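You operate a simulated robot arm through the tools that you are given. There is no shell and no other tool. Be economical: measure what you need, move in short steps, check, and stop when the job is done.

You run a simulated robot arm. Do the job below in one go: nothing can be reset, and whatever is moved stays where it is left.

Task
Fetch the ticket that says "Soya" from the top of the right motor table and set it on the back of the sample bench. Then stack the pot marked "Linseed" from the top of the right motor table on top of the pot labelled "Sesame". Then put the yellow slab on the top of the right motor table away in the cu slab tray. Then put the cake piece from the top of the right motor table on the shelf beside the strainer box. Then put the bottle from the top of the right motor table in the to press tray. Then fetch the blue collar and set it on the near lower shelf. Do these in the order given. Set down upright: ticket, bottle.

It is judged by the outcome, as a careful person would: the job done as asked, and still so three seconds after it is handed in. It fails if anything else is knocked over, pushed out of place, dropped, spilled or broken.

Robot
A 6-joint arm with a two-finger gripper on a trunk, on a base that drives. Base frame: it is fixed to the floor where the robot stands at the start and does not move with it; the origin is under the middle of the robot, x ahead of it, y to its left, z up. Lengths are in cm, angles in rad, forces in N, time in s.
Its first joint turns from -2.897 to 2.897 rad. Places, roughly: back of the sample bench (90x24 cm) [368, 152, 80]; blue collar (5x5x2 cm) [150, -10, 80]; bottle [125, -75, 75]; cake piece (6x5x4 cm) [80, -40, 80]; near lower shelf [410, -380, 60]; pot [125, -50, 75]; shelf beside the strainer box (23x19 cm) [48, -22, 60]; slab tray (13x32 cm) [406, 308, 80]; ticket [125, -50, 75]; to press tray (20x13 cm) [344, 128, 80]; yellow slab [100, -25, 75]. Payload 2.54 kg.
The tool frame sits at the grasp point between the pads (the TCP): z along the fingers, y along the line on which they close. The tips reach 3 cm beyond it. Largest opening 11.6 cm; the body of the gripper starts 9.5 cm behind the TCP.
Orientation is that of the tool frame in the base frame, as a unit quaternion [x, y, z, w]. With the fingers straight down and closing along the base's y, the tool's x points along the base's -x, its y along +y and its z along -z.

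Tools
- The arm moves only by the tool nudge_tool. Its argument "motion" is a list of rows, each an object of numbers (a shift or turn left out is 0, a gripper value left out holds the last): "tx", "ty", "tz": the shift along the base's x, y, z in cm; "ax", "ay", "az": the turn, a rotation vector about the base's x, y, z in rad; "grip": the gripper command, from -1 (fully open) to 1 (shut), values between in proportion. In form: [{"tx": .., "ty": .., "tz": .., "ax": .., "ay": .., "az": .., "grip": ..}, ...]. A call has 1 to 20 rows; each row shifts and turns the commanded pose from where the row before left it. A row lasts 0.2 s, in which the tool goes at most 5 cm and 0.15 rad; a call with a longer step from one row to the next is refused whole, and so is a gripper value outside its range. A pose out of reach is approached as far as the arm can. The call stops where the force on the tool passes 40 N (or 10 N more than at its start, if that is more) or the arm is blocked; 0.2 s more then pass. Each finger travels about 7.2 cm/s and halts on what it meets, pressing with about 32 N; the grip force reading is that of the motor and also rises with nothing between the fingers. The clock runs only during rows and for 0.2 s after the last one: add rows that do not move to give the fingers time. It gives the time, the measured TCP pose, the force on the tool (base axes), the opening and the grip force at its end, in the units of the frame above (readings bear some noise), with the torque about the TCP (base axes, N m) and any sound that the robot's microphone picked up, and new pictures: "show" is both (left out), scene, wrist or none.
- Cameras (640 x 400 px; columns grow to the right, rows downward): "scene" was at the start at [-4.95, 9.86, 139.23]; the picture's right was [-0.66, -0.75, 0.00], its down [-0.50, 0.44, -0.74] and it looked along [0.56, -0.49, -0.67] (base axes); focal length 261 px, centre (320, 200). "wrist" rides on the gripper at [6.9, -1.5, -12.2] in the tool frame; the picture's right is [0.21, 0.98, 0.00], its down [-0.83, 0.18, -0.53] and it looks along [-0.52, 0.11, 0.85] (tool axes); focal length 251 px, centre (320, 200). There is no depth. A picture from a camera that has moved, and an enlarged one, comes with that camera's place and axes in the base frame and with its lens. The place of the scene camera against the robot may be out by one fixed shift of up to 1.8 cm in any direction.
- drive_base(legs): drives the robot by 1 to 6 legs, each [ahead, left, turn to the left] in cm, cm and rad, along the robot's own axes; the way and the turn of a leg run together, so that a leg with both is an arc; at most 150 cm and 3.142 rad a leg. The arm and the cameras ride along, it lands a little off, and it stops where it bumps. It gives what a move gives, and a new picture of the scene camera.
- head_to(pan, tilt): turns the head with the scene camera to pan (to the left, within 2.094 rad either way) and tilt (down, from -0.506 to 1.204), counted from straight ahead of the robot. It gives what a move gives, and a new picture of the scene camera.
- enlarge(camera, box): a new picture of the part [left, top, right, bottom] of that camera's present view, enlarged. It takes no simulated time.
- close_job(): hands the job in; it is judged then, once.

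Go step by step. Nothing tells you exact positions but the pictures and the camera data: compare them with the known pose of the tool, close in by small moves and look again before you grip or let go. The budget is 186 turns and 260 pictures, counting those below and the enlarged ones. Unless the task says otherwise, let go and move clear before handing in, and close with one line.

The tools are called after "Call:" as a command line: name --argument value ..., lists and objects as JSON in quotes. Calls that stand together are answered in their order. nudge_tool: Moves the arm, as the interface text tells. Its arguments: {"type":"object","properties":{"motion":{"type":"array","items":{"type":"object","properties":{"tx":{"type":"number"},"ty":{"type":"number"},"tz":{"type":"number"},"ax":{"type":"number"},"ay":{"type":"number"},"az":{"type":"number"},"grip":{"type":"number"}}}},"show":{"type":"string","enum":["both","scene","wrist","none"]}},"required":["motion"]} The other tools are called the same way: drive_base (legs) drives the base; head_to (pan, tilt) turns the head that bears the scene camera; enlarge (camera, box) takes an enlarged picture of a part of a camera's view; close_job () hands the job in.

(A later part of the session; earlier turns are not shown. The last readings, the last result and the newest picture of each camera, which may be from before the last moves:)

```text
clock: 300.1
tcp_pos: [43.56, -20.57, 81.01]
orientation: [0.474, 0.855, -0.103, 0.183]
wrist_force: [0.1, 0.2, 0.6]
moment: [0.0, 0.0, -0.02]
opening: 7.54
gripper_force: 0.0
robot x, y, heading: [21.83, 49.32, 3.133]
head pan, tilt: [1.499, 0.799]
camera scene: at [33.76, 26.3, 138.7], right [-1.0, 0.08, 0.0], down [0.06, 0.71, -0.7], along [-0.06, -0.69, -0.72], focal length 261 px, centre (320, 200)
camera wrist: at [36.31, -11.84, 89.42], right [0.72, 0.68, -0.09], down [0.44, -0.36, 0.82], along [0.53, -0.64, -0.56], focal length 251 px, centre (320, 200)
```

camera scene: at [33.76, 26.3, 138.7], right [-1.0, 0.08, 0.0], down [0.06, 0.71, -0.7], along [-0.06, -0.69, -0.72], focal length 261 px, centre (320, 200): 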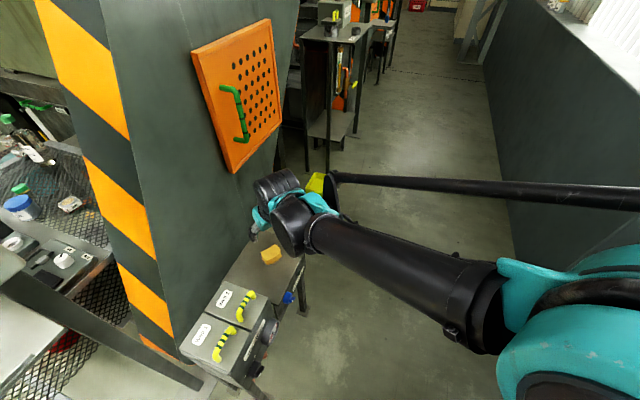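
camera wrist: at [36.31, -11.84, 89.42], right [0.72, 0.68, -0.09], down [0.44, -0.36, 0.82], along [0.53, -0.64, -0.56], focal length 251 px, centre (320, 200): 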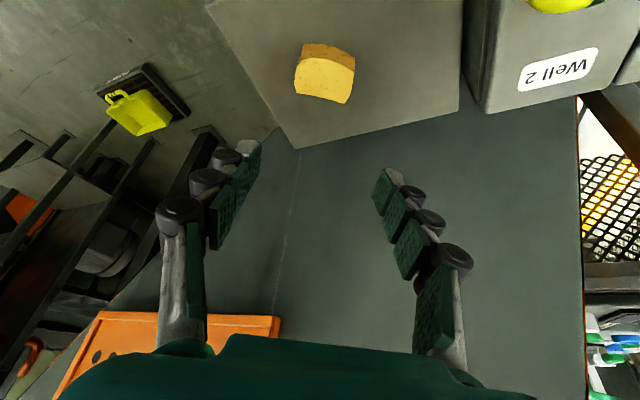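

The cake sits on the shelf. I'll level and raise the tool, swing it back in front, and drive to the corridor for the bottle.

Call:
nudge_tool --motion '[{"tz": 4, "tx": -1, "ty": 2}, {"tz": 4, "tx": -1, "ty": 2}, {"tz": 4, "tx": -1, "ty": 2}, {"tz": 4, "ax": 0.119, "ay": 0.074}, {"tz": 4, "ax": 0.119, "ay": 0.074}, {"tz": 3, "ax": 0.119, "ay": 0.074}, {"tx": -2.5, "ty": 4}, {"tx": -2.5, "ty": 4}, {"tx": -4.5, "ty": 2}, {"tx": -4.5, "ty": 2}, {"tx": -4.5, "ty": 2}, {"tx": -4.5, "ty": 2}, {"tx": -4.5, "ty": 2, "az": -0.1}, {}]' --show "none"

Call:
nudge_tool --motion '[{"tx": -4.5, "ty": 2, "az": -0.12}, {"tx": -4.2, "ty": 2.5, "az": -0.12}, {"tx": -4, "ty": 2.8, "az": -0.12}, {"tx": -3.5, "ty": 3.5, "az": -0.12}, {"tx": -3.2, "ty": 3.8, "az": -0.12}, {"tx": -3, "ty": 3.9, "az": -0.12}, {"tx": -2.5, "ty": 4.2, "az": -0.12}, {"tx": -2, "ty": 4.3, "az": -0.12}, {"tx": -1, "ty": 4.3, "az": -0.12}, {"ty": 4, "az": -0.12}, {}]' --show "none"

Call:
drive_base --legs '[[-8, 0, 0], [0, -36, 0], [-120, 0, 0], [0, 0, 1.28]]'

```text
clock: 303.1
tcp_pos: [12.76, 3.91, 103.72]
orientation: [0.528, 0.849, 0.0, 0.0]
wrist_force: [-0.4, -0.6, 0.8]
moment: [0.03, -0.02, 0.01]
opening: 7.57
gripper_force: 0.1
robot x, y, heading: [21.66, 48.84, 3.128]
head pan, tilt: [1.499, 0.799]
```

```text
clock: 305.5
tcp_pos: [-15.25, 38.81, 104.13]
orientation: [0.916, 0.402, -0.001, 0.0]
wrist_force: [0.6, 0.4, 0.6]
moment: [0.01, 0.03, 0.01]
opening: 7.53
gripper_force: 0.1
robot x, y, heading: [21.91, 48.95, 3.132]
head pan, tilt: [1.499, 0.799]
```

```text
clock: 317.4
tcp_pos: [149.26, 43.4, 104.16]
orientation: [0.499, 0.866, -0.002, 0.0]
wrist_force: [-0.6, 0.9, -0.3]
moment: [0.0, 0.01, -0.04]
opening: 7.54
gripper_force: 0.1
robot x, y, heading: [150.53, 82.21, -1.885]
head pan, tilt: [1.499, 0.799]
camera scene: at [176.65, 86.05, 138.7], right [-0.37, -0.93, 0.0], down [-0.66, 0.27, -0.7], along [0.65, -0.26, -0.72], focal length 261 px, centre (320, 200)
```

scene: 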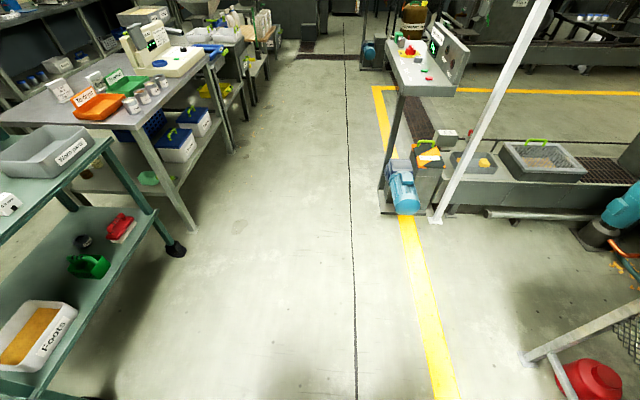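

Call:
drive_base --legs '[[-6, 0, 0.015], [0, 78.5, 0], [50, -1, 0], [38, -0.6, 0]]'

Call:
head_to --pan -0.9 --tilt 0.8

```text
clock: 326.8
tcp_pos: [197.26, -59.49, 104.26]
orientation: [0.493, 0.87, -0.001, 0.001]
wrist_force: [-0.6, 0.3, 0.5]
moment: [0.01, 0.0, -0.01]
opening: 7.54
gripper_force: 0.1
robot x, y, heading: [198.13, -21.07, -1.873]
head pan, tilt: [1.499, 0.799]
camera scene: at [224.1, -16.64, 138.7], right [-0.36, -0.93, 0.0], down [-0.67, 0.26, -0.7], along [0.65, -0.25, -0.72], focal length 261 px, centre (320, 200)
```

scene: 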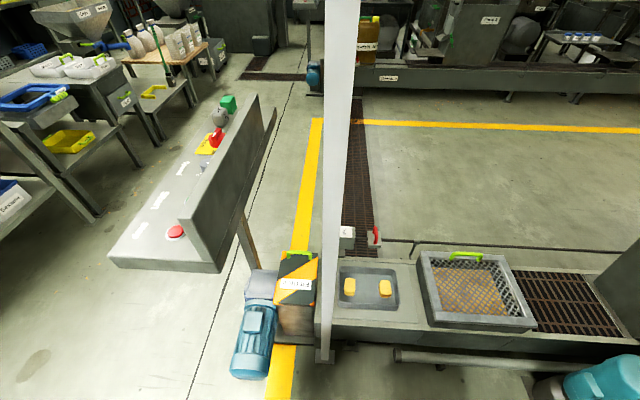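

```text
clock: 329.0
tcp_pos: [197.31, -59.44, 104.17]
orientation: [0.494, 0.87, -0.002, 0.0]
wrist_force: [1.2, -0.2, 0.1]
moment: [0.02, -0.01, -0.01]
opening: 7.54
gripper_force: 0.0
robot x, y, heading: [197.75, -21.31, -1.868]
head pan, tilt: [-0.901, 0.799]
camera scene: at [209.06, -16.64, 138.7], right [-0.36, 0.93, 0.0], down [0.67, 0.26, -0.7], along [-0.65, -0.25, -0.72], focal length 261 px, centre (320, 200)
```

scene: 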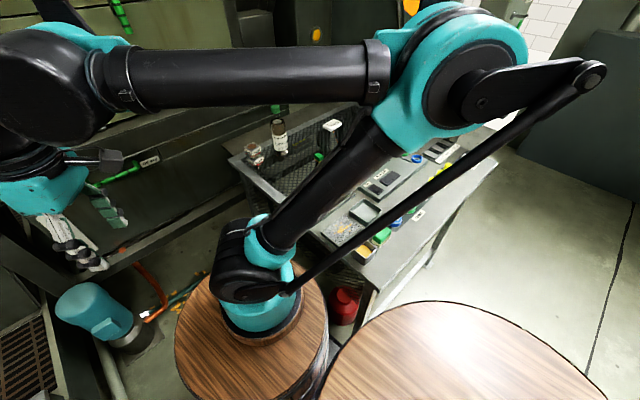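

Back in the corridor. The bottle is near (132.3,-64); I'll move above it with fingers closing across the table depth, clear of the pots.

Call:
nudge_tool --motion '[{"tx": -4.6, "ty": -0.3, "az": 0.05, "tz": 1}, {"tx": -4.6, "ty": -0.3, "az": 0.05, "tz": 1}, {"tx": -4.6, "ty": -0.3, "az": 0.05, "tz": 1}, {"tx": -4.6, "ty": -0.3, "az": 0.05}, {"tx": -4.6, "ty": -0.3, "az": 0.05}, {"tx": -4.6, "ty": -0.3, "az": 0.05}, {"tx": -4.6, "ty": -0.3, "az": 0.05}, {"tx": -4.6, "ty": -0.3, "az": 0.05}, {"tx": -4.6, "ty": -0.3, "az": 0.05}, {"tx": -4.6, "ty": -0.3, "az": 0.05}, {"tx": -4.6, "ty": -0.3, "az": 0.05}, {"tx": -4.6, "ty": -0.3, "az": 0.05, "grip": -0.7}, {"tx": -4.6, "ty": -0.3}, {}]'

```text
clock: 332.0
tcp_pos: [137.68, -63.84, 107.11]
orientation: [0.215, 0.977, -0.001, 0.001]
wrist_force: [0.7, -0.4, -0.9]
moment: [0.04, 0.01, 0.03]
opening: 9.86
gripper_force: 0.0
robot x, y, heading: [197.68, -21.13, -1.867]
head pan, tilt: [-0.901, 0.799]
camera scene: at [209.06, -16.63, 138.7], right [-0.36, 0.93, 0.0], down [0.67, 0.26, -0.7], along [-0.65, -0.25, -0.72], focal length 261 px, centre (320, 200)
camera wrist: at [130.67, -62.38, 119.4], right [0.21, 0.98, 0.0], down [0.83, -0.18, 0.54], along [0.52, -0.12, -0.84], focal length 251 px, centre (320, 200)
```

scene: 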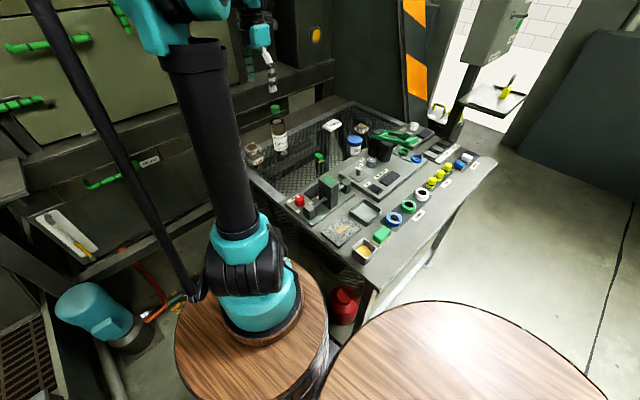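
wrist: 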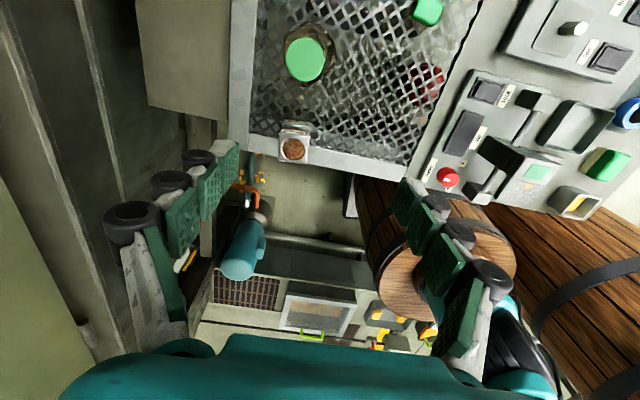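

Call:
nudge_tool --motion '[{"tx": -3.2, "ty": -0.1}, {"tx": -3.1, "ty": -0.1}, {"tz": -3}, {"tz": -3}, {}]'

Call:
enlarge --camera "scene" --box '[220, 60, 348, 160]'

```text
clock: 333.2
tcp_pos: [131.14, -63.66, 100.84]
orientation: [0.215, 0.977, -0.001, 0.001]
wrist_force: [-0.5, 0.4, 0.0]
moment: [0.02, 0.02, -0.03]
opening: 9.86
gripper_force: 0.1
robot x, y, heading: [197.97, -21.09, -1.873]
head pan, tilt: [-0.901, 0.799]
camera scene: at [209.05, -16.63, 138.7], right [-0.36, 0.93, 0.0], down [0.67, 0.26, -0.7], along [-0.65, -0.25, -0.72], focal length 261 px, centre (320, 200)
camera wrist: at [124.3, -62.21, 113.15], right [0.21, 0.98, 0.0], down [0.83, -0.18, 0.54], along [0.52, -0.12, -0.84], focal length 251 px, centre (320, 200)
```

scene: 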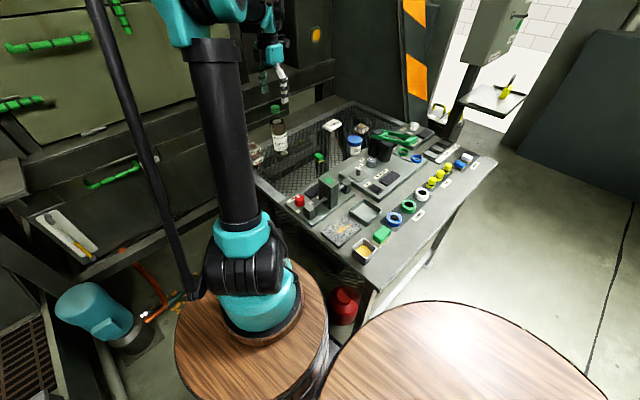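
wrist: 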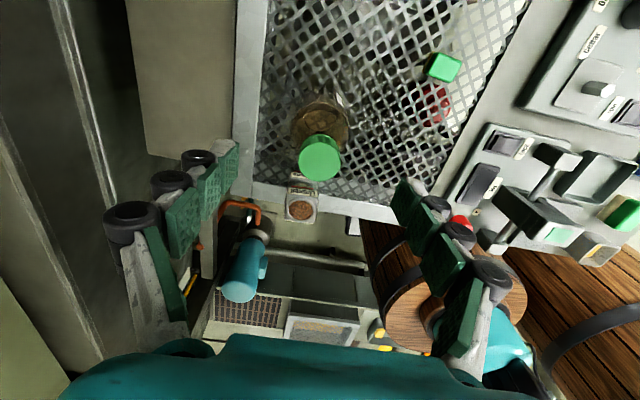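

```text
4.00 times, centred on (284, 110) of scene
camera zoom: at [209.05, -16.63, 138.7], right [-0.36, 0.93, 0.0], down [0.67, 0.26, -0.7], along [-0.65, -0.25, -0.72], focal length 1044 px, centre (464, 560)
```

zoom: 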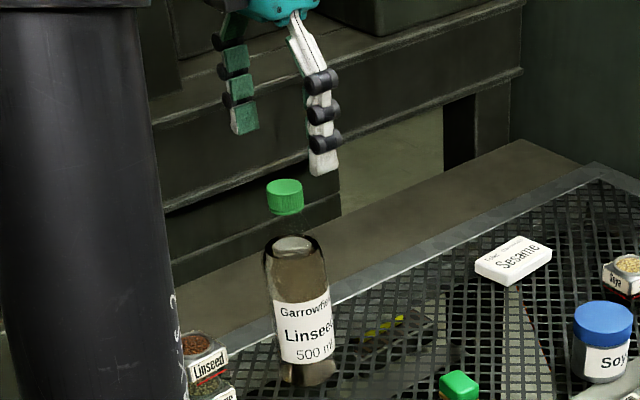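

Call:
nudge_tool --motion '[{"tx": 0.25, "ty": -0.25, "tz": -3}, {"tz": -3}, {"tz": -2}, {}]'

Call:
enlarge --camera "scene" --box '[220, 60, 348, 160]'

```text
clock: 334.2
tcp_pos: [131.48, -63.94, 93.01]
orientation: [0.214, 0.977, -0.001, 0.0]
wrist_force: [0.0, 0.4, 0.0]
moment: [0.01, 0.01, 0.01]
opening: 9.87
gripper_force: 0.1
robot x, y, heading: [197.84, -21.16, -1.876]
head pan, tilt: [-0.901, 0.799]
camera scene: at [209.05, -16.63, 138.7], right [-0.36, 0.93, 0.0], down [0.67, 0.26, -0.7], along [-0.65, -0.25, -0.72], focal length 261 px, centre (320, 200)
camera wrist: at [124.47, -62.45, 105.21], right [0.21, 0.98, 0.0], down [0.83, -0.18, 0.54], along [0.52, -0.12, -0.84], focal length 251 px, centre (320, 200)
```

scene: 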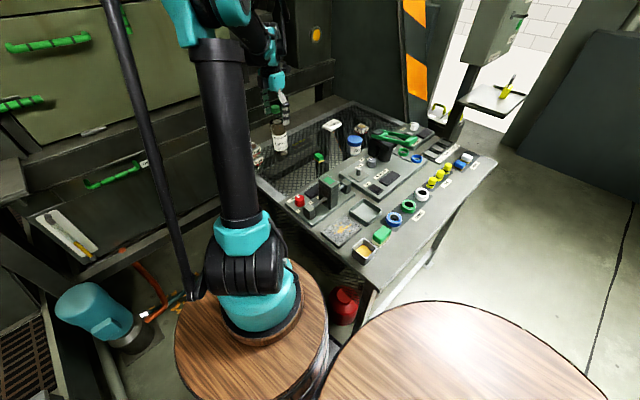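
wrist: 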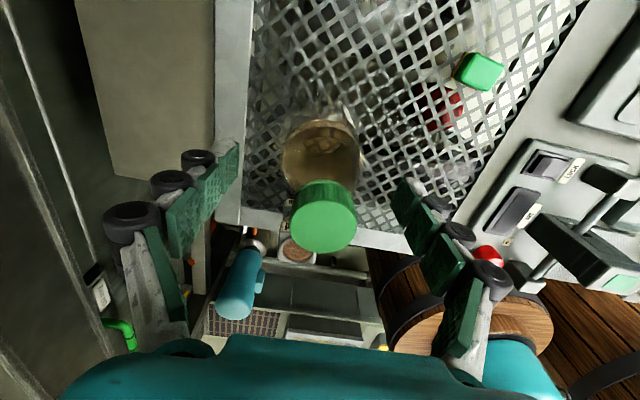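

```text
4.00 times, centred on (284, 110) of scene
camera zoom: at [209.05, -16.63, 138.7], right [-0.36, 0.93, 0.0], down [0.67, 0.26, -0.7], along [-0.65, -0.25, -0.72], focal length 1044 px, centre (464, 560)
```

zoom: 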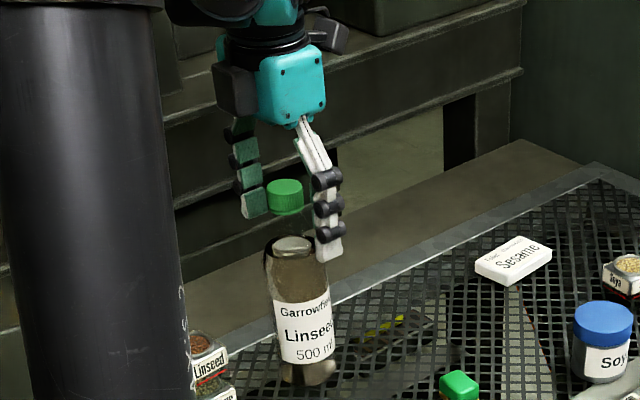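

Call:
nudge_tool --motion '[{"tz": -2.5}, {"tz": -2.7}, {}, {"grip": 0}, {"grip": 0.5}, {"grip": 1}, {"grip": 1}, {"grip": 1}]'

Call:
enlarge --camera "scene" --box '[220, 60, 348, 160]'

```text
clock: 336.0
tcp_pos: [131.43, -64.01, 87.97]
orientation: [0.215, 0.977, -0.001, 0.001]
wrist_force: [-0.2, 2.8, 3.1]
moment: [0.08, -0.02, -0.01]
opening: 5.8
gripper_force: 32.3
robot x, y, heading: [197.78, -21.31, -1.868]
head pan, tilt: [-0.901, 0.799]
camera scene: at [209.06, -16.62, 138.7], right [-0.36, 0.93, 0.0], down [0.67, 0.26, -0.7], along [-0.65, -0.25, -0.72], focal length 261 px, centre (320, 200)
camera wrist: at [124.46, -62.48, 100.15], right [0.21, 0.98, 0.0], down [0.83, -0.18, 0.54], along [0.52, -0.12, -0.84], focal length 251 px, centre (320, 200)
```

scene: 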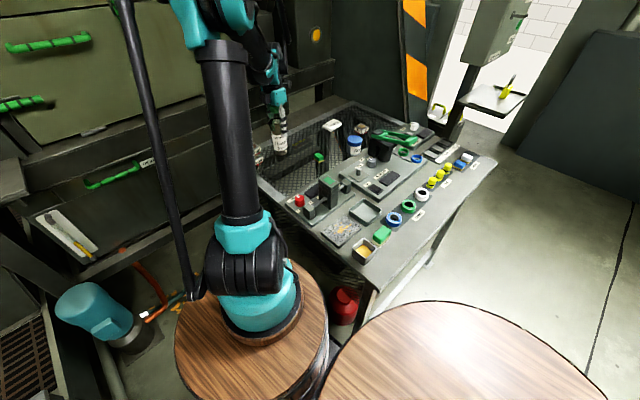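
wrist: 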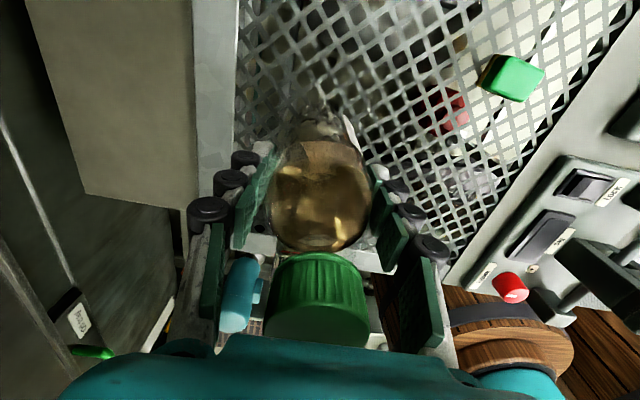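

```text
4.00 times, centred on (284, 110) of scene
camera zoom: at [209.06, -16.62, 138.7], right [-0.36, 0.93, 0.0], down [0.67, 0.26, -0.7], along [-0.65, -0.25, -0.72], focal length 1044 px, centre (464, 560)
```

zoom: 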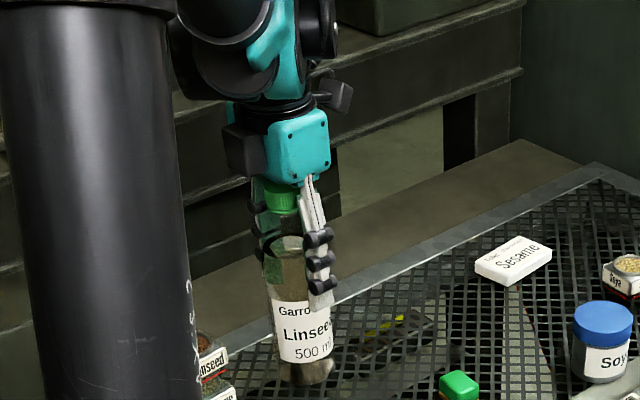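

The bottle is gripped at 5.8 cm. I'll lift straight up and retract.

Call:
nudge_tool --motion '[{"tz": 2}, {"tz": 4}, {"tz": 4}, {"tz": 4}, {"tz": 4}, {"tz": 3}, {"tx": 4.5, "ty": 0.8}, {"tx": 4.5, "ty": 0.8}, {"tx": 4.5, "ty": 1.2}, {"tx": 4.5, "ty": 1.5}, {"tx": 4.5, "ty": 1.5}, {"tx": 4.5, "ty": 1.5}, {"tx": 4.5, "ty": 1.5}, {"tx": 4.5, "ty": 1.5}, {}]'

Call:
drive_base --legs '[[-88, 0, 0]]'

```text
clock: 339.2
tcp_pos: [167.25, -53.93, 109.1]
orientation: [0.215, 0.977, -0.002, 0.001]
wrist_force: [0.0, -0.1, -5.3]
moment: [-0.03, -0.01, 0.01]
opening: 5.81
gripper_force: 31.8
robot x, y, heading: [197.72, -21.3, -1.872]
head pan, tilt: [-0.901, 0.799]
camera scene: at [209.05, -16.64, 138.7], right [-0.36, 0.93, 0.0], down [0.67, 0.26, -0.7], along [-0.65, -0.25, -0.72], focal length 261 px, centre (320, 200)
camera wrist: at [160.29, -52.52, 121.3], right [0.21, 0.98, 0.0], down [0.83, -0.18, 0.54], along [0.52, -0.12, -0.84], focal length 251 px, centre (320, 200)
```

scene: 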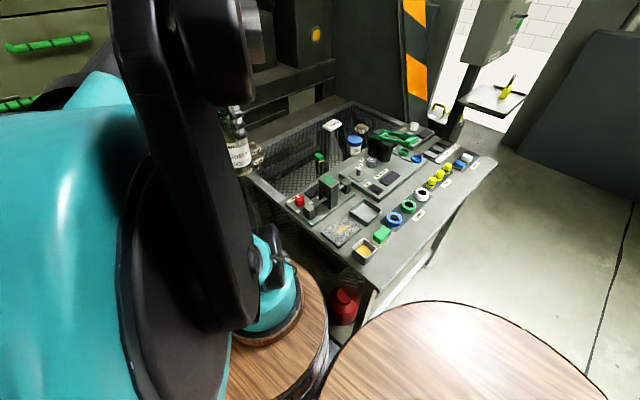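
wrist: 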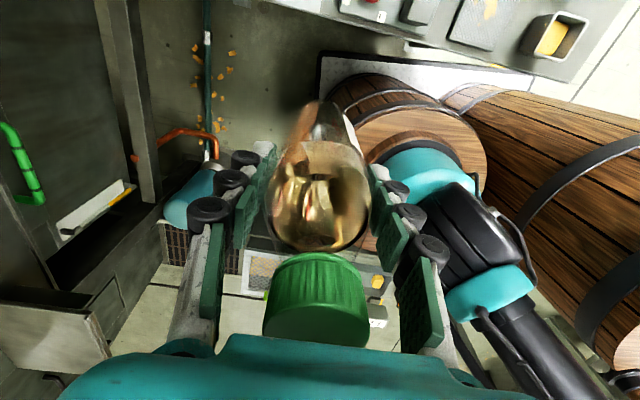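

```text
clock: 344.0
tcp_pos: [194.07, 33.05, 108.99]
orientation: [0.209, 0.978, -0.001, 0.001]
wrist_force: [-0.4, 0.7, -3.5]
moment: [0.0, 0.0, 0.03]
opening: 5.82
gripper_force: 31.7
robot x, y, heading: [224.36, 66.1, -1.859]
head pan, tilt: [-0.901, 0.799]
camera scene: at [235.49, 70.88, 138.7], right [-0.37, 0.93, 0.0], down [0.67, 0.27, -0.7], along [-0.65, -0.26, -0.72], focal length 261 px, centre (320, 200)
```

scene: 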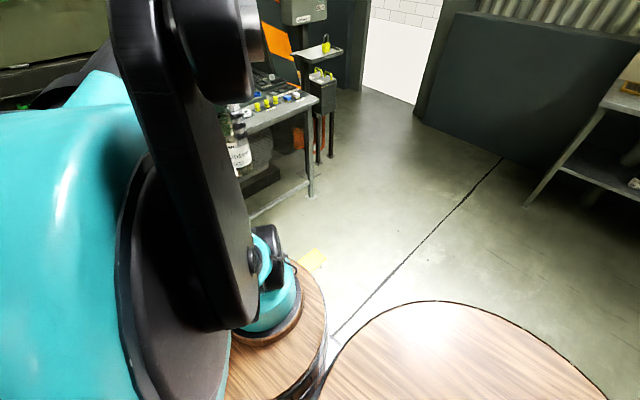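

Call:
drive_base --legs '[[0, 0, -1.65], [0, 0, -1.64]]'

Call:
head_to --pan 0.15 --tilt 0.55

```text
clock: 352.5
tcp_pos: [260.7, 92.78, 109.07]
orientation: [0.952, -0.306, 0.0, -0.001]
wrist_force: [-0.1, 0.0, -4.2]
moment: [0.02, -0.01, 0.02]
opening: 5.79
gripper_force: 32.1
robot x, y, heading: [224.47, 66.34, 1.085]
head pan, tilt: [-0.901, 0.799]
camera scene: at [214.26, 64.57, 138.7], right [0.18, -0.98, 0.0], down [-0.71, -0.13, -0.7], along [0.69, 0.13, -0.72], focal length 261 px, centre (320, 200)
```

scene: 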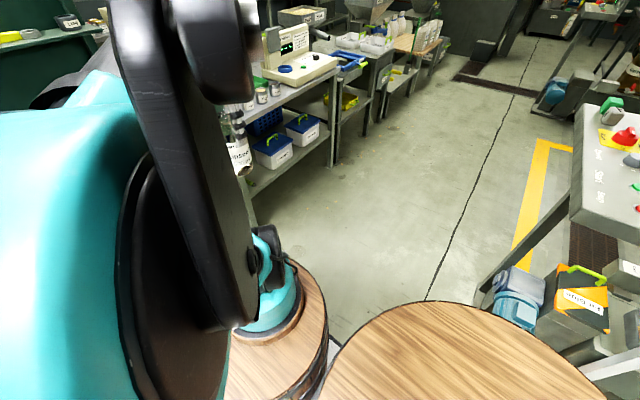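

```text
clock: 353.8
tcp_pos: [260.72, 92.74, 108.88]
orientation: [0.952, -0.305, -0.001, -0.002]
wrist_force: [0.2, 0.3, -5.0]
moment: [0.0, 0.0, -0.01]
opening: 5.81
gripper_force: 32.2
robot x, y, heading: [224.6, 66.49, 1.079]
head pan, tilt: [0.15, 0.55]
camera scene: at [209.32, 71.58, 140.84], right [0.94, -0.33, 0.0], down [-0.17, -0.49, -0.85], along [0.28, 0.8, -0.52], focal length 261 px, centre (320, 200)
```

scene: 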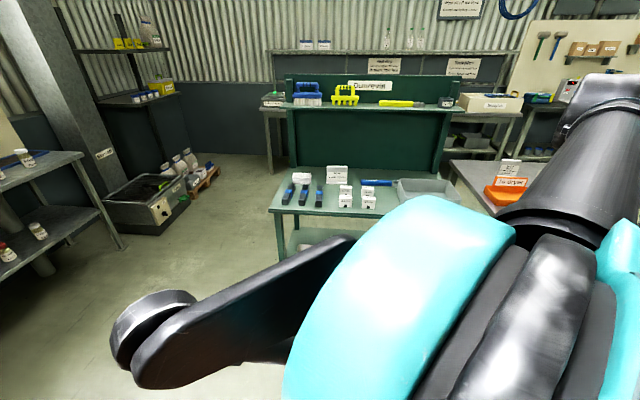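

Call:
drive_base --legs '[[0, 0, 0.045], [28.5, 0, 0], [0, -69, 0], [9, 0, 0]]'

```text
clock: 360.2
tcp_pos: [336.92, 97.3, 108.97]
orientation: [0.959, -0.284, -0.001, -0.001]
wrist_force: [0.2, 0.6, -4.9]
moment: [-0.01, -0.01, -0.02]
opening: 5.81
gripper_force: 32.5
robot x, y, heading: [301.94, 69.43, 1.123]
head pan, tilt: [0.15, 0.55]
camera scene: at [286.53, 73.86, 140.84], right [0.96, -0.29, 0.0], down [-0.15, -0.5, -0.85], along [0.25, 0.82, -0.52], focal length 261 px, centre (320, 200)
```

scene: 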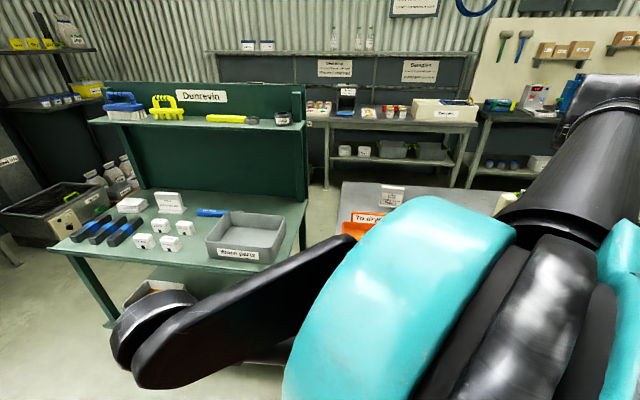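

I'm at the sample bench again. I'll move the bottle over toward the green tray and look.

Call:
nudge_tool --motion '[{"tx": 0.8, "ty": 4.2}, {"tx": 0.8, "ty": 4.2}, {"tx": 0.8, "ty": 4.2}, {"tx": 0.8, "ty": 4.2}, {"tx": 0.8, "ty": 4}, {}]'

```text
clock: 361.6
tcp_pos: [340.97, 118.36, 109.19]
orientation: [0.958, -0.286, -0.001, -0.001]
wrist_force: [-0.7, -0.8, -5.7]
moment: [-0.01, -0.02, -0.02]
opening: 5.79
gripper_force: 31.7
robot x, y, heading: [302.14, 69.21, 1.123]
head pan, tilt: [0.15, 0.55]
camera scene: at [286.53, 73.86, 140.84], right [0.96, -0.29, 0.0], down [-0.15, -0.5, -0.85], along [0.25, 0.82, -0.52], focal length 261 px, centre (320, 200)
camera wrist: at [347.49, 115.69, 121.45], right [-0.35, -0.94, 0.0], down [-0.79, 0.3, 0.54], along [-0.5, 0.19, -0.84], focal length 251 px, centre (320, 200)
```

scene: 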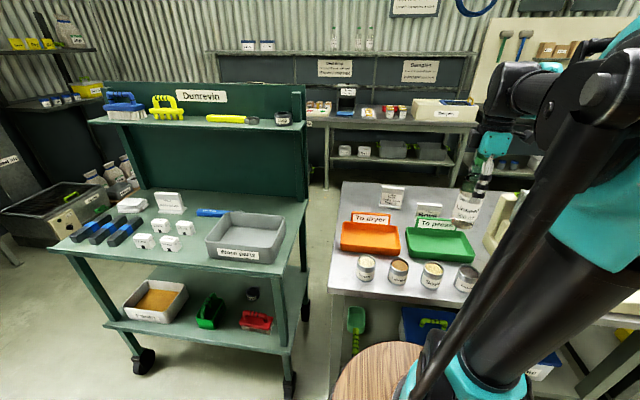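
wrist: 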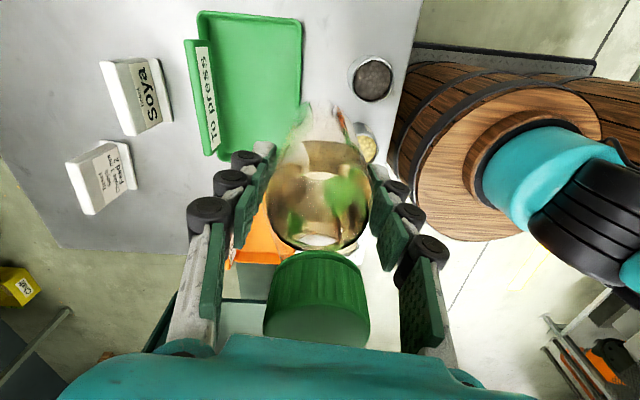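

Call:
nudge_tool --motion '[{"tx": 1.8, "ty": 4}, {"tx": 1.7, "ty": 4}, {"tz": -4}, {"tz": -4}, {}, {}]'

Call:
enlarge --camera "scene" --box '[390, 150, 518, 270]'

```text
clock: 363.0
tcp_pos: [344.58, 126.29, 100.95]
orientation: [0.959, -0.285, 0.0, -0.001]
wrist_force: [-0.4, -0.2, -4.5]
moment: [0.01, 0.01, -0.01]
opening: 5.8
gripper_force: 32.3
robot x, y, heading: [301.43, 69.18, 1.127]
head pan, tilt: [0.15, 0.55]
camera scene: at [286.54, 73.87, 140.84], right [0.96, -0.29, 0.0], down [-0.15, -0.5, -0.85], along [0.25, 0.82, -0.52], focal length 261 px, centre (320, 200)
camera wrist: at [351.07, 123.71, 113.2], right [-0.35, -0.94, 0.0], down [-0.79, 0.3, 0.54], along [-0.5, 0.19, -0.84], focal length 251 px, centre (320, 200)
```

scene: 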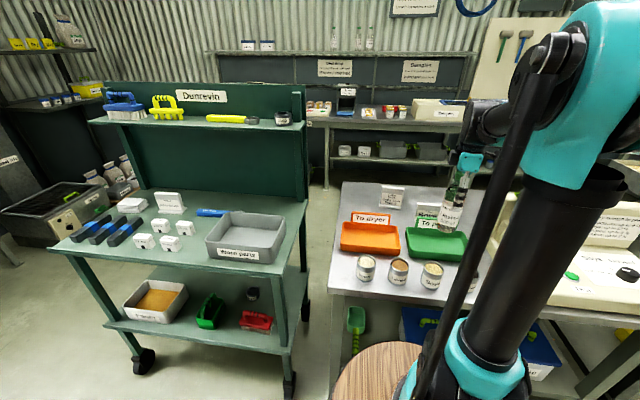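
wrist: 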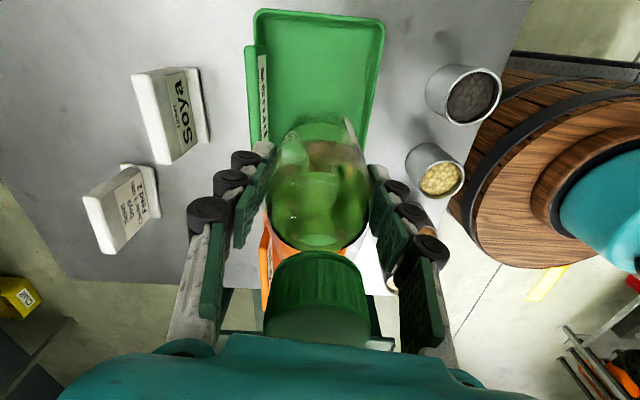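

```text
3.33 times, centred on (454, 210) of scene
camera zoom: at [286.54, 73.87, 140.84], right [0.96, -0.29, 0.0], down [-0.15, -0.5, -0.85], along [0.25, 0.82, -0.52], focal length 870 px, centre (-127, 167)
```

zoom: 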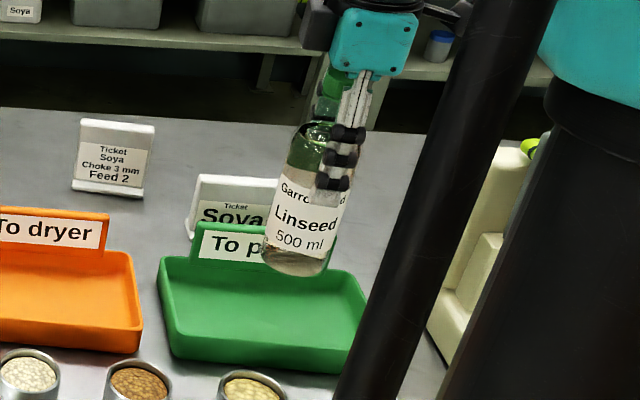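

Call:
nudge_tool --motion '[{"tx": -0.2, "ty": 0.2, "tz": -3}, {"tz": -3}, {"tz": -1}, {}]' --show "none"

Call:
enlarge --camera "scene" --box '[390, 150, 518, 270]'

```text
clock: 364.0
tcp_pos: [344.39, 126.35, 93.96]
orientation: [0.959, -0.284, 0.0, -0.001]
wrist_force: [1.0, -0.8, -5.0]
moment: [-0.03, -0.02, 0.03]
opening: 5.85
gripper_force: 31.8
robot x, y, heading: [301.66, 69.4, 1.127]
head pan, tilt: [0.15, 0.55]
```

```text
3.33 times, centred on (454, 210) of scene
camera zoom: at [286.54, 73.87, 140.84], right [0.96, -0.29, 0.0], down [-0.15, -0.5, -0.85], along [0.25, 0.82, -0.52], focal length 870 px, centre (-127, 167)
```

zoom: 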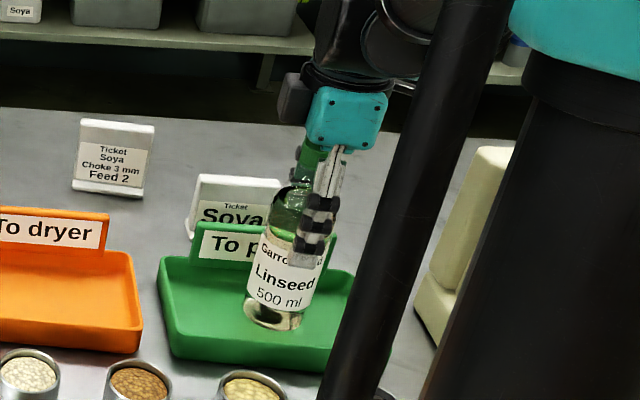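

Call:
nudge_tool --motion '[{"tz": -0.5}, {"tz": -0.4}, {}]' --show "none"

Call:
nudge_tool --motion '[{"tz": -0.4}, {}]' --show "none"

Call:
nudge_tool --motion '[{"tz": -0.3}, {}]' --show "none"

```text
clock: 364.8
tcp_pos: [344.15, 126.44, 93.13]
orientation: [0.959, -0.284, 0.0, -0.001]
wrist_force: [-0.2, -0.1, -4.9]
moment: [0.0, 0.0, -0.01]
opening: 5.81
gripper_force: 32.0
robot x, y, heading: [301.77, 69.55, 1.126]
head pan, tilt: [0.15, 0.55]
```

```text
clock: 365.4
tcp_pos: [344.2, 126.27, 92.86]
orientation: [0.959, -0.284, 0.0, -0.001]
wrist_force: [0.2, 0.1, -4.8]
moment: [-0.02, -0.01, 0.0]
opening: 5.82
gripper_force: 31.9
robot x, y, heading: [302.04, 69.09, 1.124]
head pan, tilt: [0.15, 0.55]
```

```text
clock: 366.0
tcp_pos: [344.24, 126.36, 92.65]
orientation: [0.959, -0.284, -0.001, 0.0]
wrist_force: [0.9, -0.8, -4.9]
moment: [0.0, 0.02, -0.05]
opening: 5.82
gripper_force: 32.0
robot x, y, heading: [302.01, 69.12, 1.128]
head pan, tilt: [0.15, 0.55]
```

Call:
nudge_tool --motion '[{"tz": -0.3}, {}]' --show "none"

Call:
nudge_tool --motion '[{"tz": -0.3}, {}]' --show "none"

Call:
enlarge --camera "scene" --box '[390, 150, 518, 270]'

```text
clock: 366.6
tcp_pos: [344.27, 126.28, 92.12]
orientation: [0.959, -0.284, -0.001, 0.0]
wrist_force: [2.6, 2.9, 27.7]
moment: [0.15, -0.08, -0.05]
opening: 5.85
gripper_force: 32.6
robot x, y, heading: [301.68, 69.54, 1.131]
head pan, tilt: [0.15, 0.55]
```

```text
clock: 367.2
tcp_pos: [344.2, 126.13, 91.88]
orientation: [0.959, -0.285, -0.001, -0.001]
wrist_force: [-1.6, -2.2, 26.5]
moment: [-0.13, 0.21, 0.02]
opening: 5.84
gripper_force: 32.3
robot x, y, heading: [301.69, 69.34, 1.124]
head pan, tilt: [0.15, 0.55]
```

```text
3.33 times, centred on (454, 210) of scene
camera zoom: at [286.46, 73.77, 140.84], right [0.96, -0.29, 0.0], down [-0.15, -0.5, -0.85], along [0.25, 0.82, -0.52], focal length 870 px, centre (-127, 167)
```

zoom: 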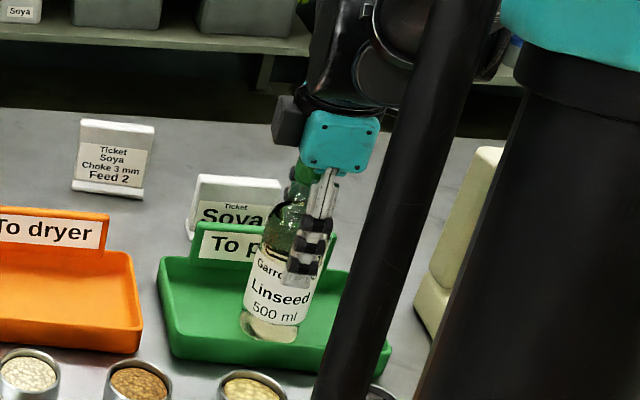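

Landed. I'll ease up, release partway and rise straight.

Call:
nudge_tool --motion '[{"tz": 0.4}, {}, {"grip": 0.2}, {"grip": -0.1}, {"grip": -0.3}, {"grip": -0.3}, {}]' --show "wrist"

Call:
nudge_tool --motion '[{"tz": 2}, {"tz": 3}, {"tz": 4}, {"tz": 4}, {"tz": 4}, {"tz": 3}, {}]'

```text
clock: 368.8
tcp_pos: [344.3, 126.26, 92.12]
orientation: [0.959, -0.284, 0.0, -0.002]
wrist_force: [0.8, -0.9, 0.1]
moment: [-0.01, 0.01, 0.0]
opening: 7.52
gripper_force: 0.1
robot x, y, heading: [301.73, 69.02, 1.127]
head pan, tilt: [0.15, 0.55]
camera wrist: at [350.85, 123.72, 104.48], right [-0.35, -0.94, 0.0], down [-0.79, 0.3, 0.54], along [-0.5, 0.19, -0.84], focal length 251 px, centre (320, 200)
```

wrist: 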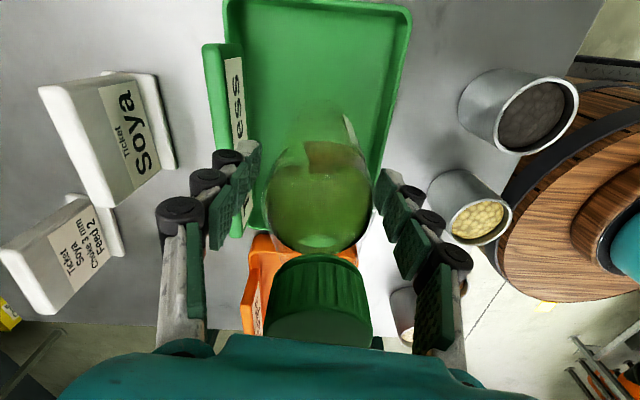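

```text
clock: 370.4
tcp_pos: [344.06, 126.71, 112.38]
orientation: [0.959, -0.284, 0.0, -0.001]
wrist_force: [-0.2, -0.2, 0.3]
moment: [0.02, 0.01, 0.0]
opening: 7.55
gripper_force: 0.0
robot x, y, heading: [301.72, 69.3, 1.123]
head pan, tilt: [0.15, 0.55]
camera scene: at [286.53, 73.85, 140.84], right [0.96, -0.29, 0.0], down [-0.15, -0.5, -0.85], along [0.25, 0.82, -0.52], focal length 261 px, centre (320, 200)
camera wrist: at [350.67, 124.02, 124.67], right [-0.35, -0.94, 0.0], down [-0.79, 0.3, 0.54], along [-0.5, 0.19, -0.84], focal length 251 px, centre (320, 200)
```

scene: 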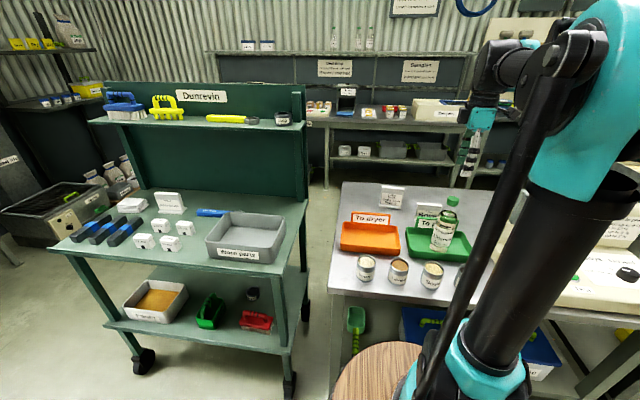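
wrist: 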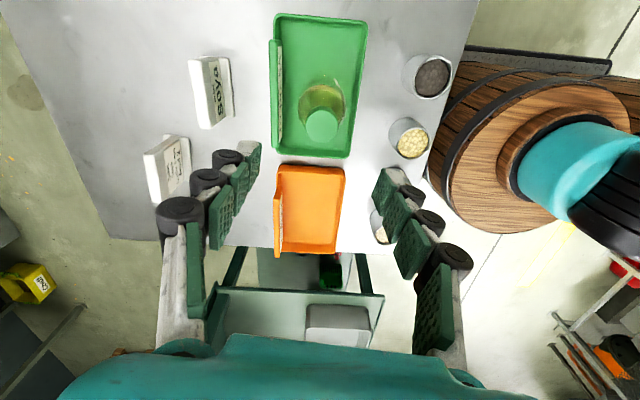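

The bottle stands in the To press tray. Last item: the blue collar. I'll tuck and drive back to the table's front.

Call:
nudge_tool --motion '[{"tx": -1, "ty": -4.4}, {"tx": -1, "ty": -4.4}, {"tx": -1, "ty": -4.4}, {"tx": -1, "ty": -4.4}, {"tx": -1, "ty": -4.4}, {"tx": -1, "ty": -4.4}, {"tx": -1, "ty": -4.4}, {}]' --show "none"

Call:
drive_base --legs '[[-9, 0, 0], [0, 69, 0], [-28, 0, 0], [0, 0, 1.745], [68, 0, 0], [0, 40, 0]]'

Call:
head_to --pan 1.5 --tilt 0.9

```text
clock: 372.2
tcp_pos: [337.35, 95.65, 112.78]
orientation: [0.959, -0.284, -0.001, -0.002]
wrist_force: [0.1, 0.5, 0.0]
moment: [0.01, -0.01, -0.01]
opening: 7.53
gripper_force: 0.1
robot x, y, heading: [301.89, 69.23, 1.129]
head pan, tilt: [0.15, 0.55]
```

```text
clock: 387.8
tcp_pos: [117.35, 77.94, 112.92]
orientation: [0.843, 0.538, -0.002, 0.0]
wrist_force: [-0.1, -0.1, -0.3]
moment: [0.04, 0.0, 0.02]
opening: 7.53
gripper_force: 0.2
robot x, y, heading: [148.36, 46.15, 2.842]
head pan, tilt: [0.15, 0.55]
camera scene: at [147.4, 30.33, 140.84], right [0.15, 0.99, 0.0], down [0.52, -0.08, -0.85], along [-0.84, 0.13, -0.52], focal length 261 px, centre (320, 200)
```

scene: 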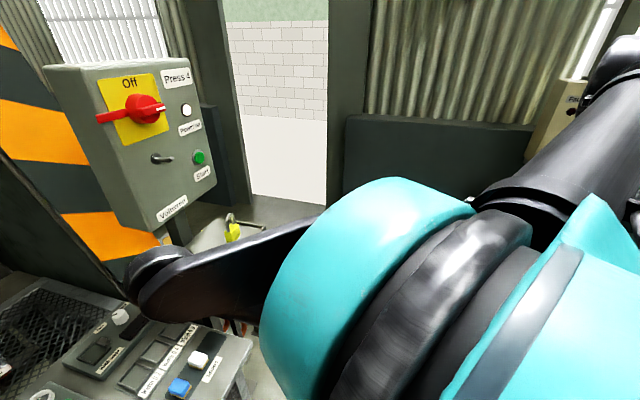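

```text
clock: 389.3
tcp_pos: [117.47, 77.93, 112.76]
orientation: [0.843, 0.538, -0.001, 0.0]
wrist_force: [-0.7, 0.5, 0.3]
moment: [0.0, 0.03, 0.08]
opening: 7.55
gripper_force: 0.0
robot x, y, heading: [148.5, 46.84, 2.845]
head pan, tilt: [1.499, 0.901]
camera scene: at [153.52, 21.94, 137.91], right [-0.93, 0.37, 0.0], down [0.29, 0.73, -0.62], along [-0.23, -0.58, -0.78], focal length 261 px, centre (320, 200)
```

scene: 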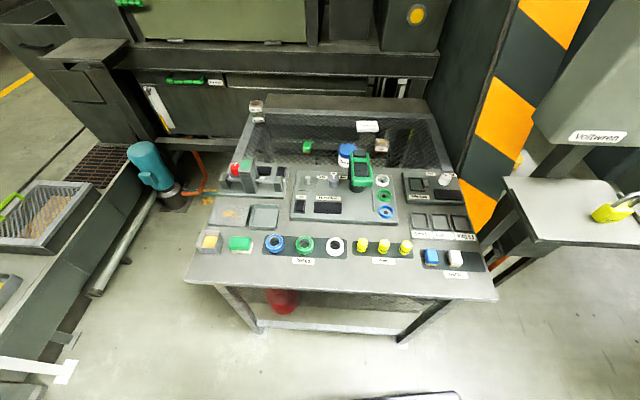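

I'll swing the tool over the blue collar at about (152,-14).

Call:
nudge_tool --motion '[{"tx": -2.5, "ty": -4, "az": 0.1, "tz": -1}, {"tx": -2, "ty": -4.5, "az": 0.1}, {"tx": -1.5, "ty": -4.5, "az": 0.1}, {"tx": -1, "ty": -4.7, "az": 0.1}, {"tx": -0.5, "ty": -4.8, "az": 0.1}, {"tx": 0, "ty": -4.8, "az": 0.1}, {"tx": 0.5, "ty": -4.8, "az": 0.1}, {"tx": 1, "ty": -4.7, "az": 0.1}, {"tx": 1.5, "ty": -4.6, "az": 0.1}, {"tx": 2, "ty": -4.4, "az": 0.1}, {"tx": 2.5, "ty": -4.2, "az": 0.1}, {"tx": 3, "ty": -3.9, "az": 0.1}, {"tx": 3.5, "ty": -3.4, "az": 0.1}, {"tx": 3.8, "ty": -3, "az": 0.1}, {"tx": 4, "ty": -2.8, "az": 0.1}, {"tx": 4, "ty": -2.8, "az": 0.085}, {"tx": 4, "ty": -2.8}, {"tx": 4, "ty": -2.8}, {}]'

```text
clock: 393.3
tcp_pos: [144.13, 6.58, 112.08]
orientation: [0.208, 0.978, -0.001, 0.001]
wrist_force: [0.1, 0.1, 0.4]
moment: [0.01, -0.02, 0.02]
opening: 7.55
gripper_force: 0.0
robot x, y, heading: [148.78, 46.71, 2.838]
head pan, tilt: [1.499, 0.901]
camera scene: at [153.53, 21.94, 137.91], right [-0.93, 0.36, 0.0], down [0.29, 0.73, -0.62], along [-0.23, -0.58, -0.78], focal length 261 px, centre (320, 200)
camera wrist: at [137.18, 7.94, 124.38], right [0.2, 0.98, 0.0], down [0.83, -0.17, 0.54], along [0.52, -0.11, -0.84], focal length 251 px, centre (320, 200)
```

scene: 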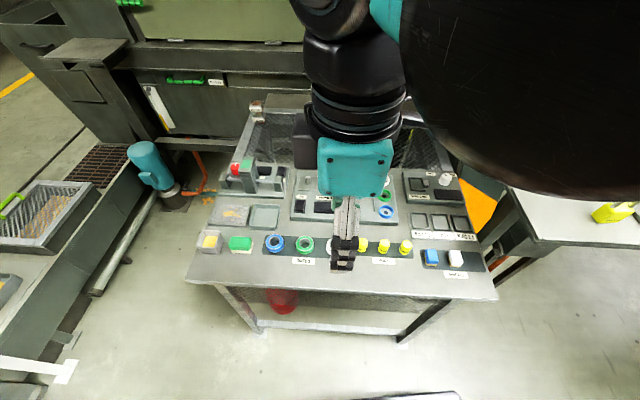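
wrist: 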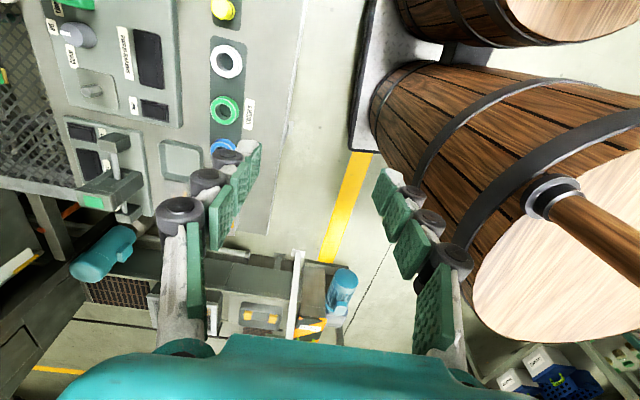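

Call:
nudge_tool --motion '[{"tx": 1.2, "ty": -4.2}, {"tx": 1.2, "ty": -4.2}, {"tx": 1.2, "ty": -4.2}, {"tx": 1.2, "ty": -4.2}, {"tx": 1.2, "ty": -4.1}, {"tz": -4}, {"tz": -4}, {"tz": -4}, {"tz": -4}, {}]' --show "wrist"

```text
clock: 395.5
tcp_pos: [149.42, -14.04, 95.67]
orientation: [0.208, 0.978, -0.001, 0.0]
wrist_force: [-0.4, 0.5, -0.2]
moment: [-0.02, -0.03, 0.0]
opening: 7.54
gripper_force: 0.0
robot x, y, heading: [148.84, 46.65, 2.837]
head pan, tilt: [1.499, 0.901]
camera wrist: at [142.42, -12.63, 107.89], right [0.2, 0.98, 0.0], down [0.83, -0.17, 0.54], along [0.52, -0.11, -0.84], focal length 251 px, centre (320, 200)
```

wrist: 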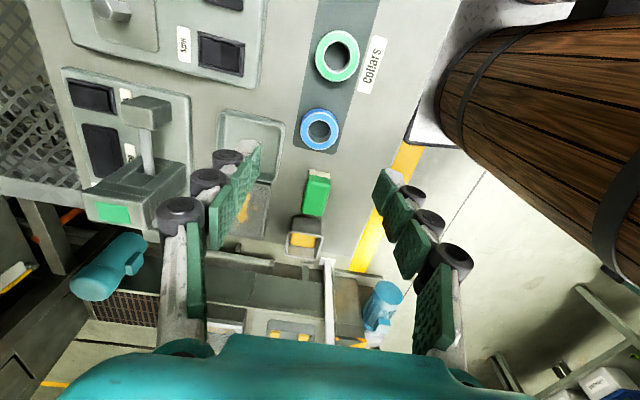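

Call:
nudge_tool --motion '[{"tx": 1.8, "ty": -0.4, "tz": -3}, {"tz": -4}, {"tz": -3}, {}]' --show "wrist"

Call:
enlarge --camera "wrist" --box '[200, 70, 440, 220]'

```text
clock: 396.5
tcp_pos: [151.43, -14.74, 85.49]
orientation: [0.208, 0.978, -0.001, 0.001]
wrist_force: [0.7, 0.5, 0.2]
moment: [0.0, 0.01, 0.02]
opening: 7.54
gripper_force: 0.1
robot x, y, heading: [148.05, 46.36, 2.837]
head pan, tilt: [1.499, 0.901]
camera wrist: at [144.47, -13.38, 97.77], right [0.2, 0.98, 0.0], down [0.83, -0.17, 0.54], along [0.52, -0.11, -0.84], focal length 251 px, centre (320, 200)
```

wrist: 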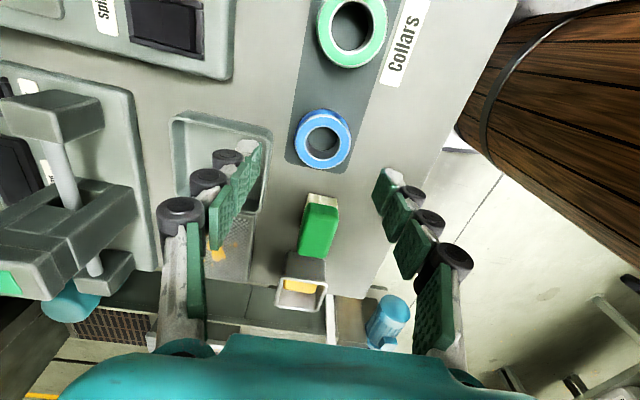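

```text
2.67 times, centred on (320, 145) of wrist
camera zoom: at [144.47, -13.38, 97.77], right [0.2, 0.98, 0.0], down [0.83, -0.17, 0.54], along [0.52, -0.11, -0.84], focal length 670 px, centre (320, 347)
```

zoom: 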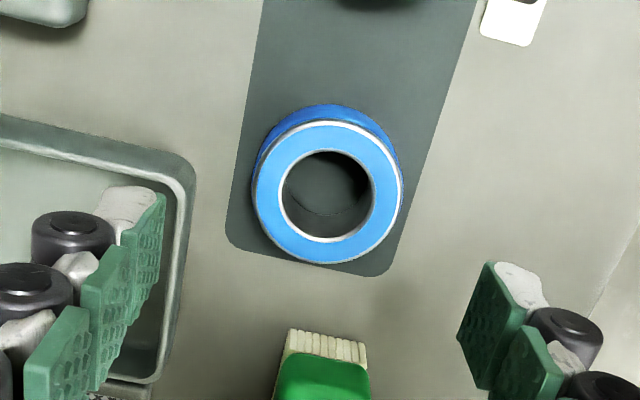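

Call:
nudge_tool --motion '[{"tx": -0.2, "ty": 0.1, "grip": 0}, {}, {"tz": -2.5}, {"tz": -2}, {}]' --show "wrist"

Call:
enlarge --camera "wrist" --box '[200, 90, 440, 240]'

```text
clock: 397.7
tcp_pos: [151.46, -14.53, 81.12]
orientation: [0.208, 0.978, -0.002, 0.0]
wrist_force: [-0.3, 0.7, 1.1]
moment: [0.0, -0.03, 0.02]
opening: 5.76
gripper_force: 0.0
robot x, y, heading: [148.83, 46.66, 2.841]
head pan, tilt: [1.499, 0.901]
camera wrist: at [144.42, -13.28, 93.31], right [0.2, 0.98, 0.0], down [0.83, -0.17, 0.54], along [0.52, -0.11, -0.84], focal length 251 px, centre (320, 200)
```

wrist: 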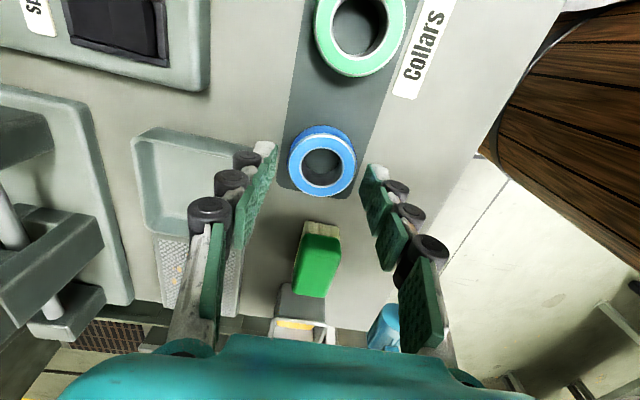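

```text
2.67 times, centred on (320, 165) of wrist
camera zoom: at [144.42, -13.28, 93.31], right [0.2, 0.98, 0.0], down [0.83, -0.17, 0.54], along [0.52, -0.11, -0.84], focal length 670 px, centre (320, 293)
```

zoom: 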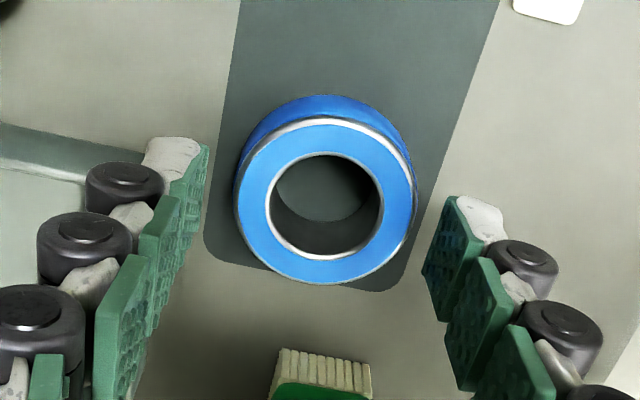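

Call:
nudge_tool --motion '[{"tx": -0.2, "tz": -0.9}, {"tz": -0.7}, {}, {}]' --show "none"

Call:
nudge_tool --motion '[{"grip": 0.4}, {"grip": 1}, {"grip": 1}, {"grip": 1}]' --show "wrist"

```text
clock: 398.7
tcp_pos: [151.27, -14.65, 79.47]
orientation: [0.208, 0.978, 0.0, 0.001]
wrist_force: [-2.0, 2.2, 0.7]
moment: [0.03, 0.01, -0.14]
opening: 5.85
gripper_force: 0.0
robot x, y, heading: [148.8, 46.54, 2.839]
head pan, tilt: [1.499, 0.901]
```

```text
clock: 399.7
tcp_pos: [151.36, -14.64, 79.58]
orientation: [0.208, 0.978, -0.001, 0.0]
wrist_force: [2.8, -1.3, 6.9]
moment: [0.02, -0.19, -0.03]
opening: 4.54
gripper_force: 32.3
robot x, y, heading: [148.72, 46.69, 2.837]
head pan, tilt: [1.499, 0.901]
camera wrist: at [144.32, -13.31, 91.75], right [0.2, 0.98, 0.0], down [0.83, -0.17, 0.54], along [0.52, -0.11, -0.84], focal length 251 px, centre (320, 200)
```

wrist: 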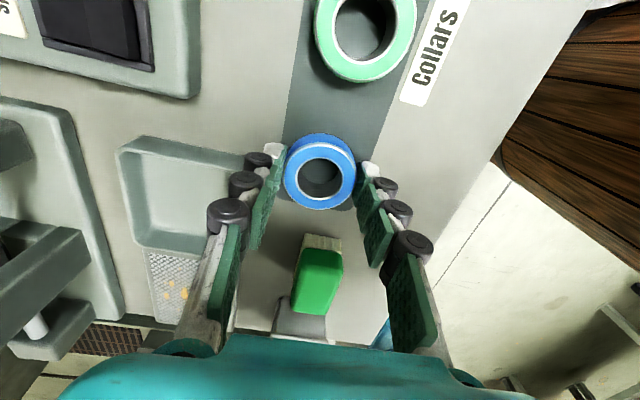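

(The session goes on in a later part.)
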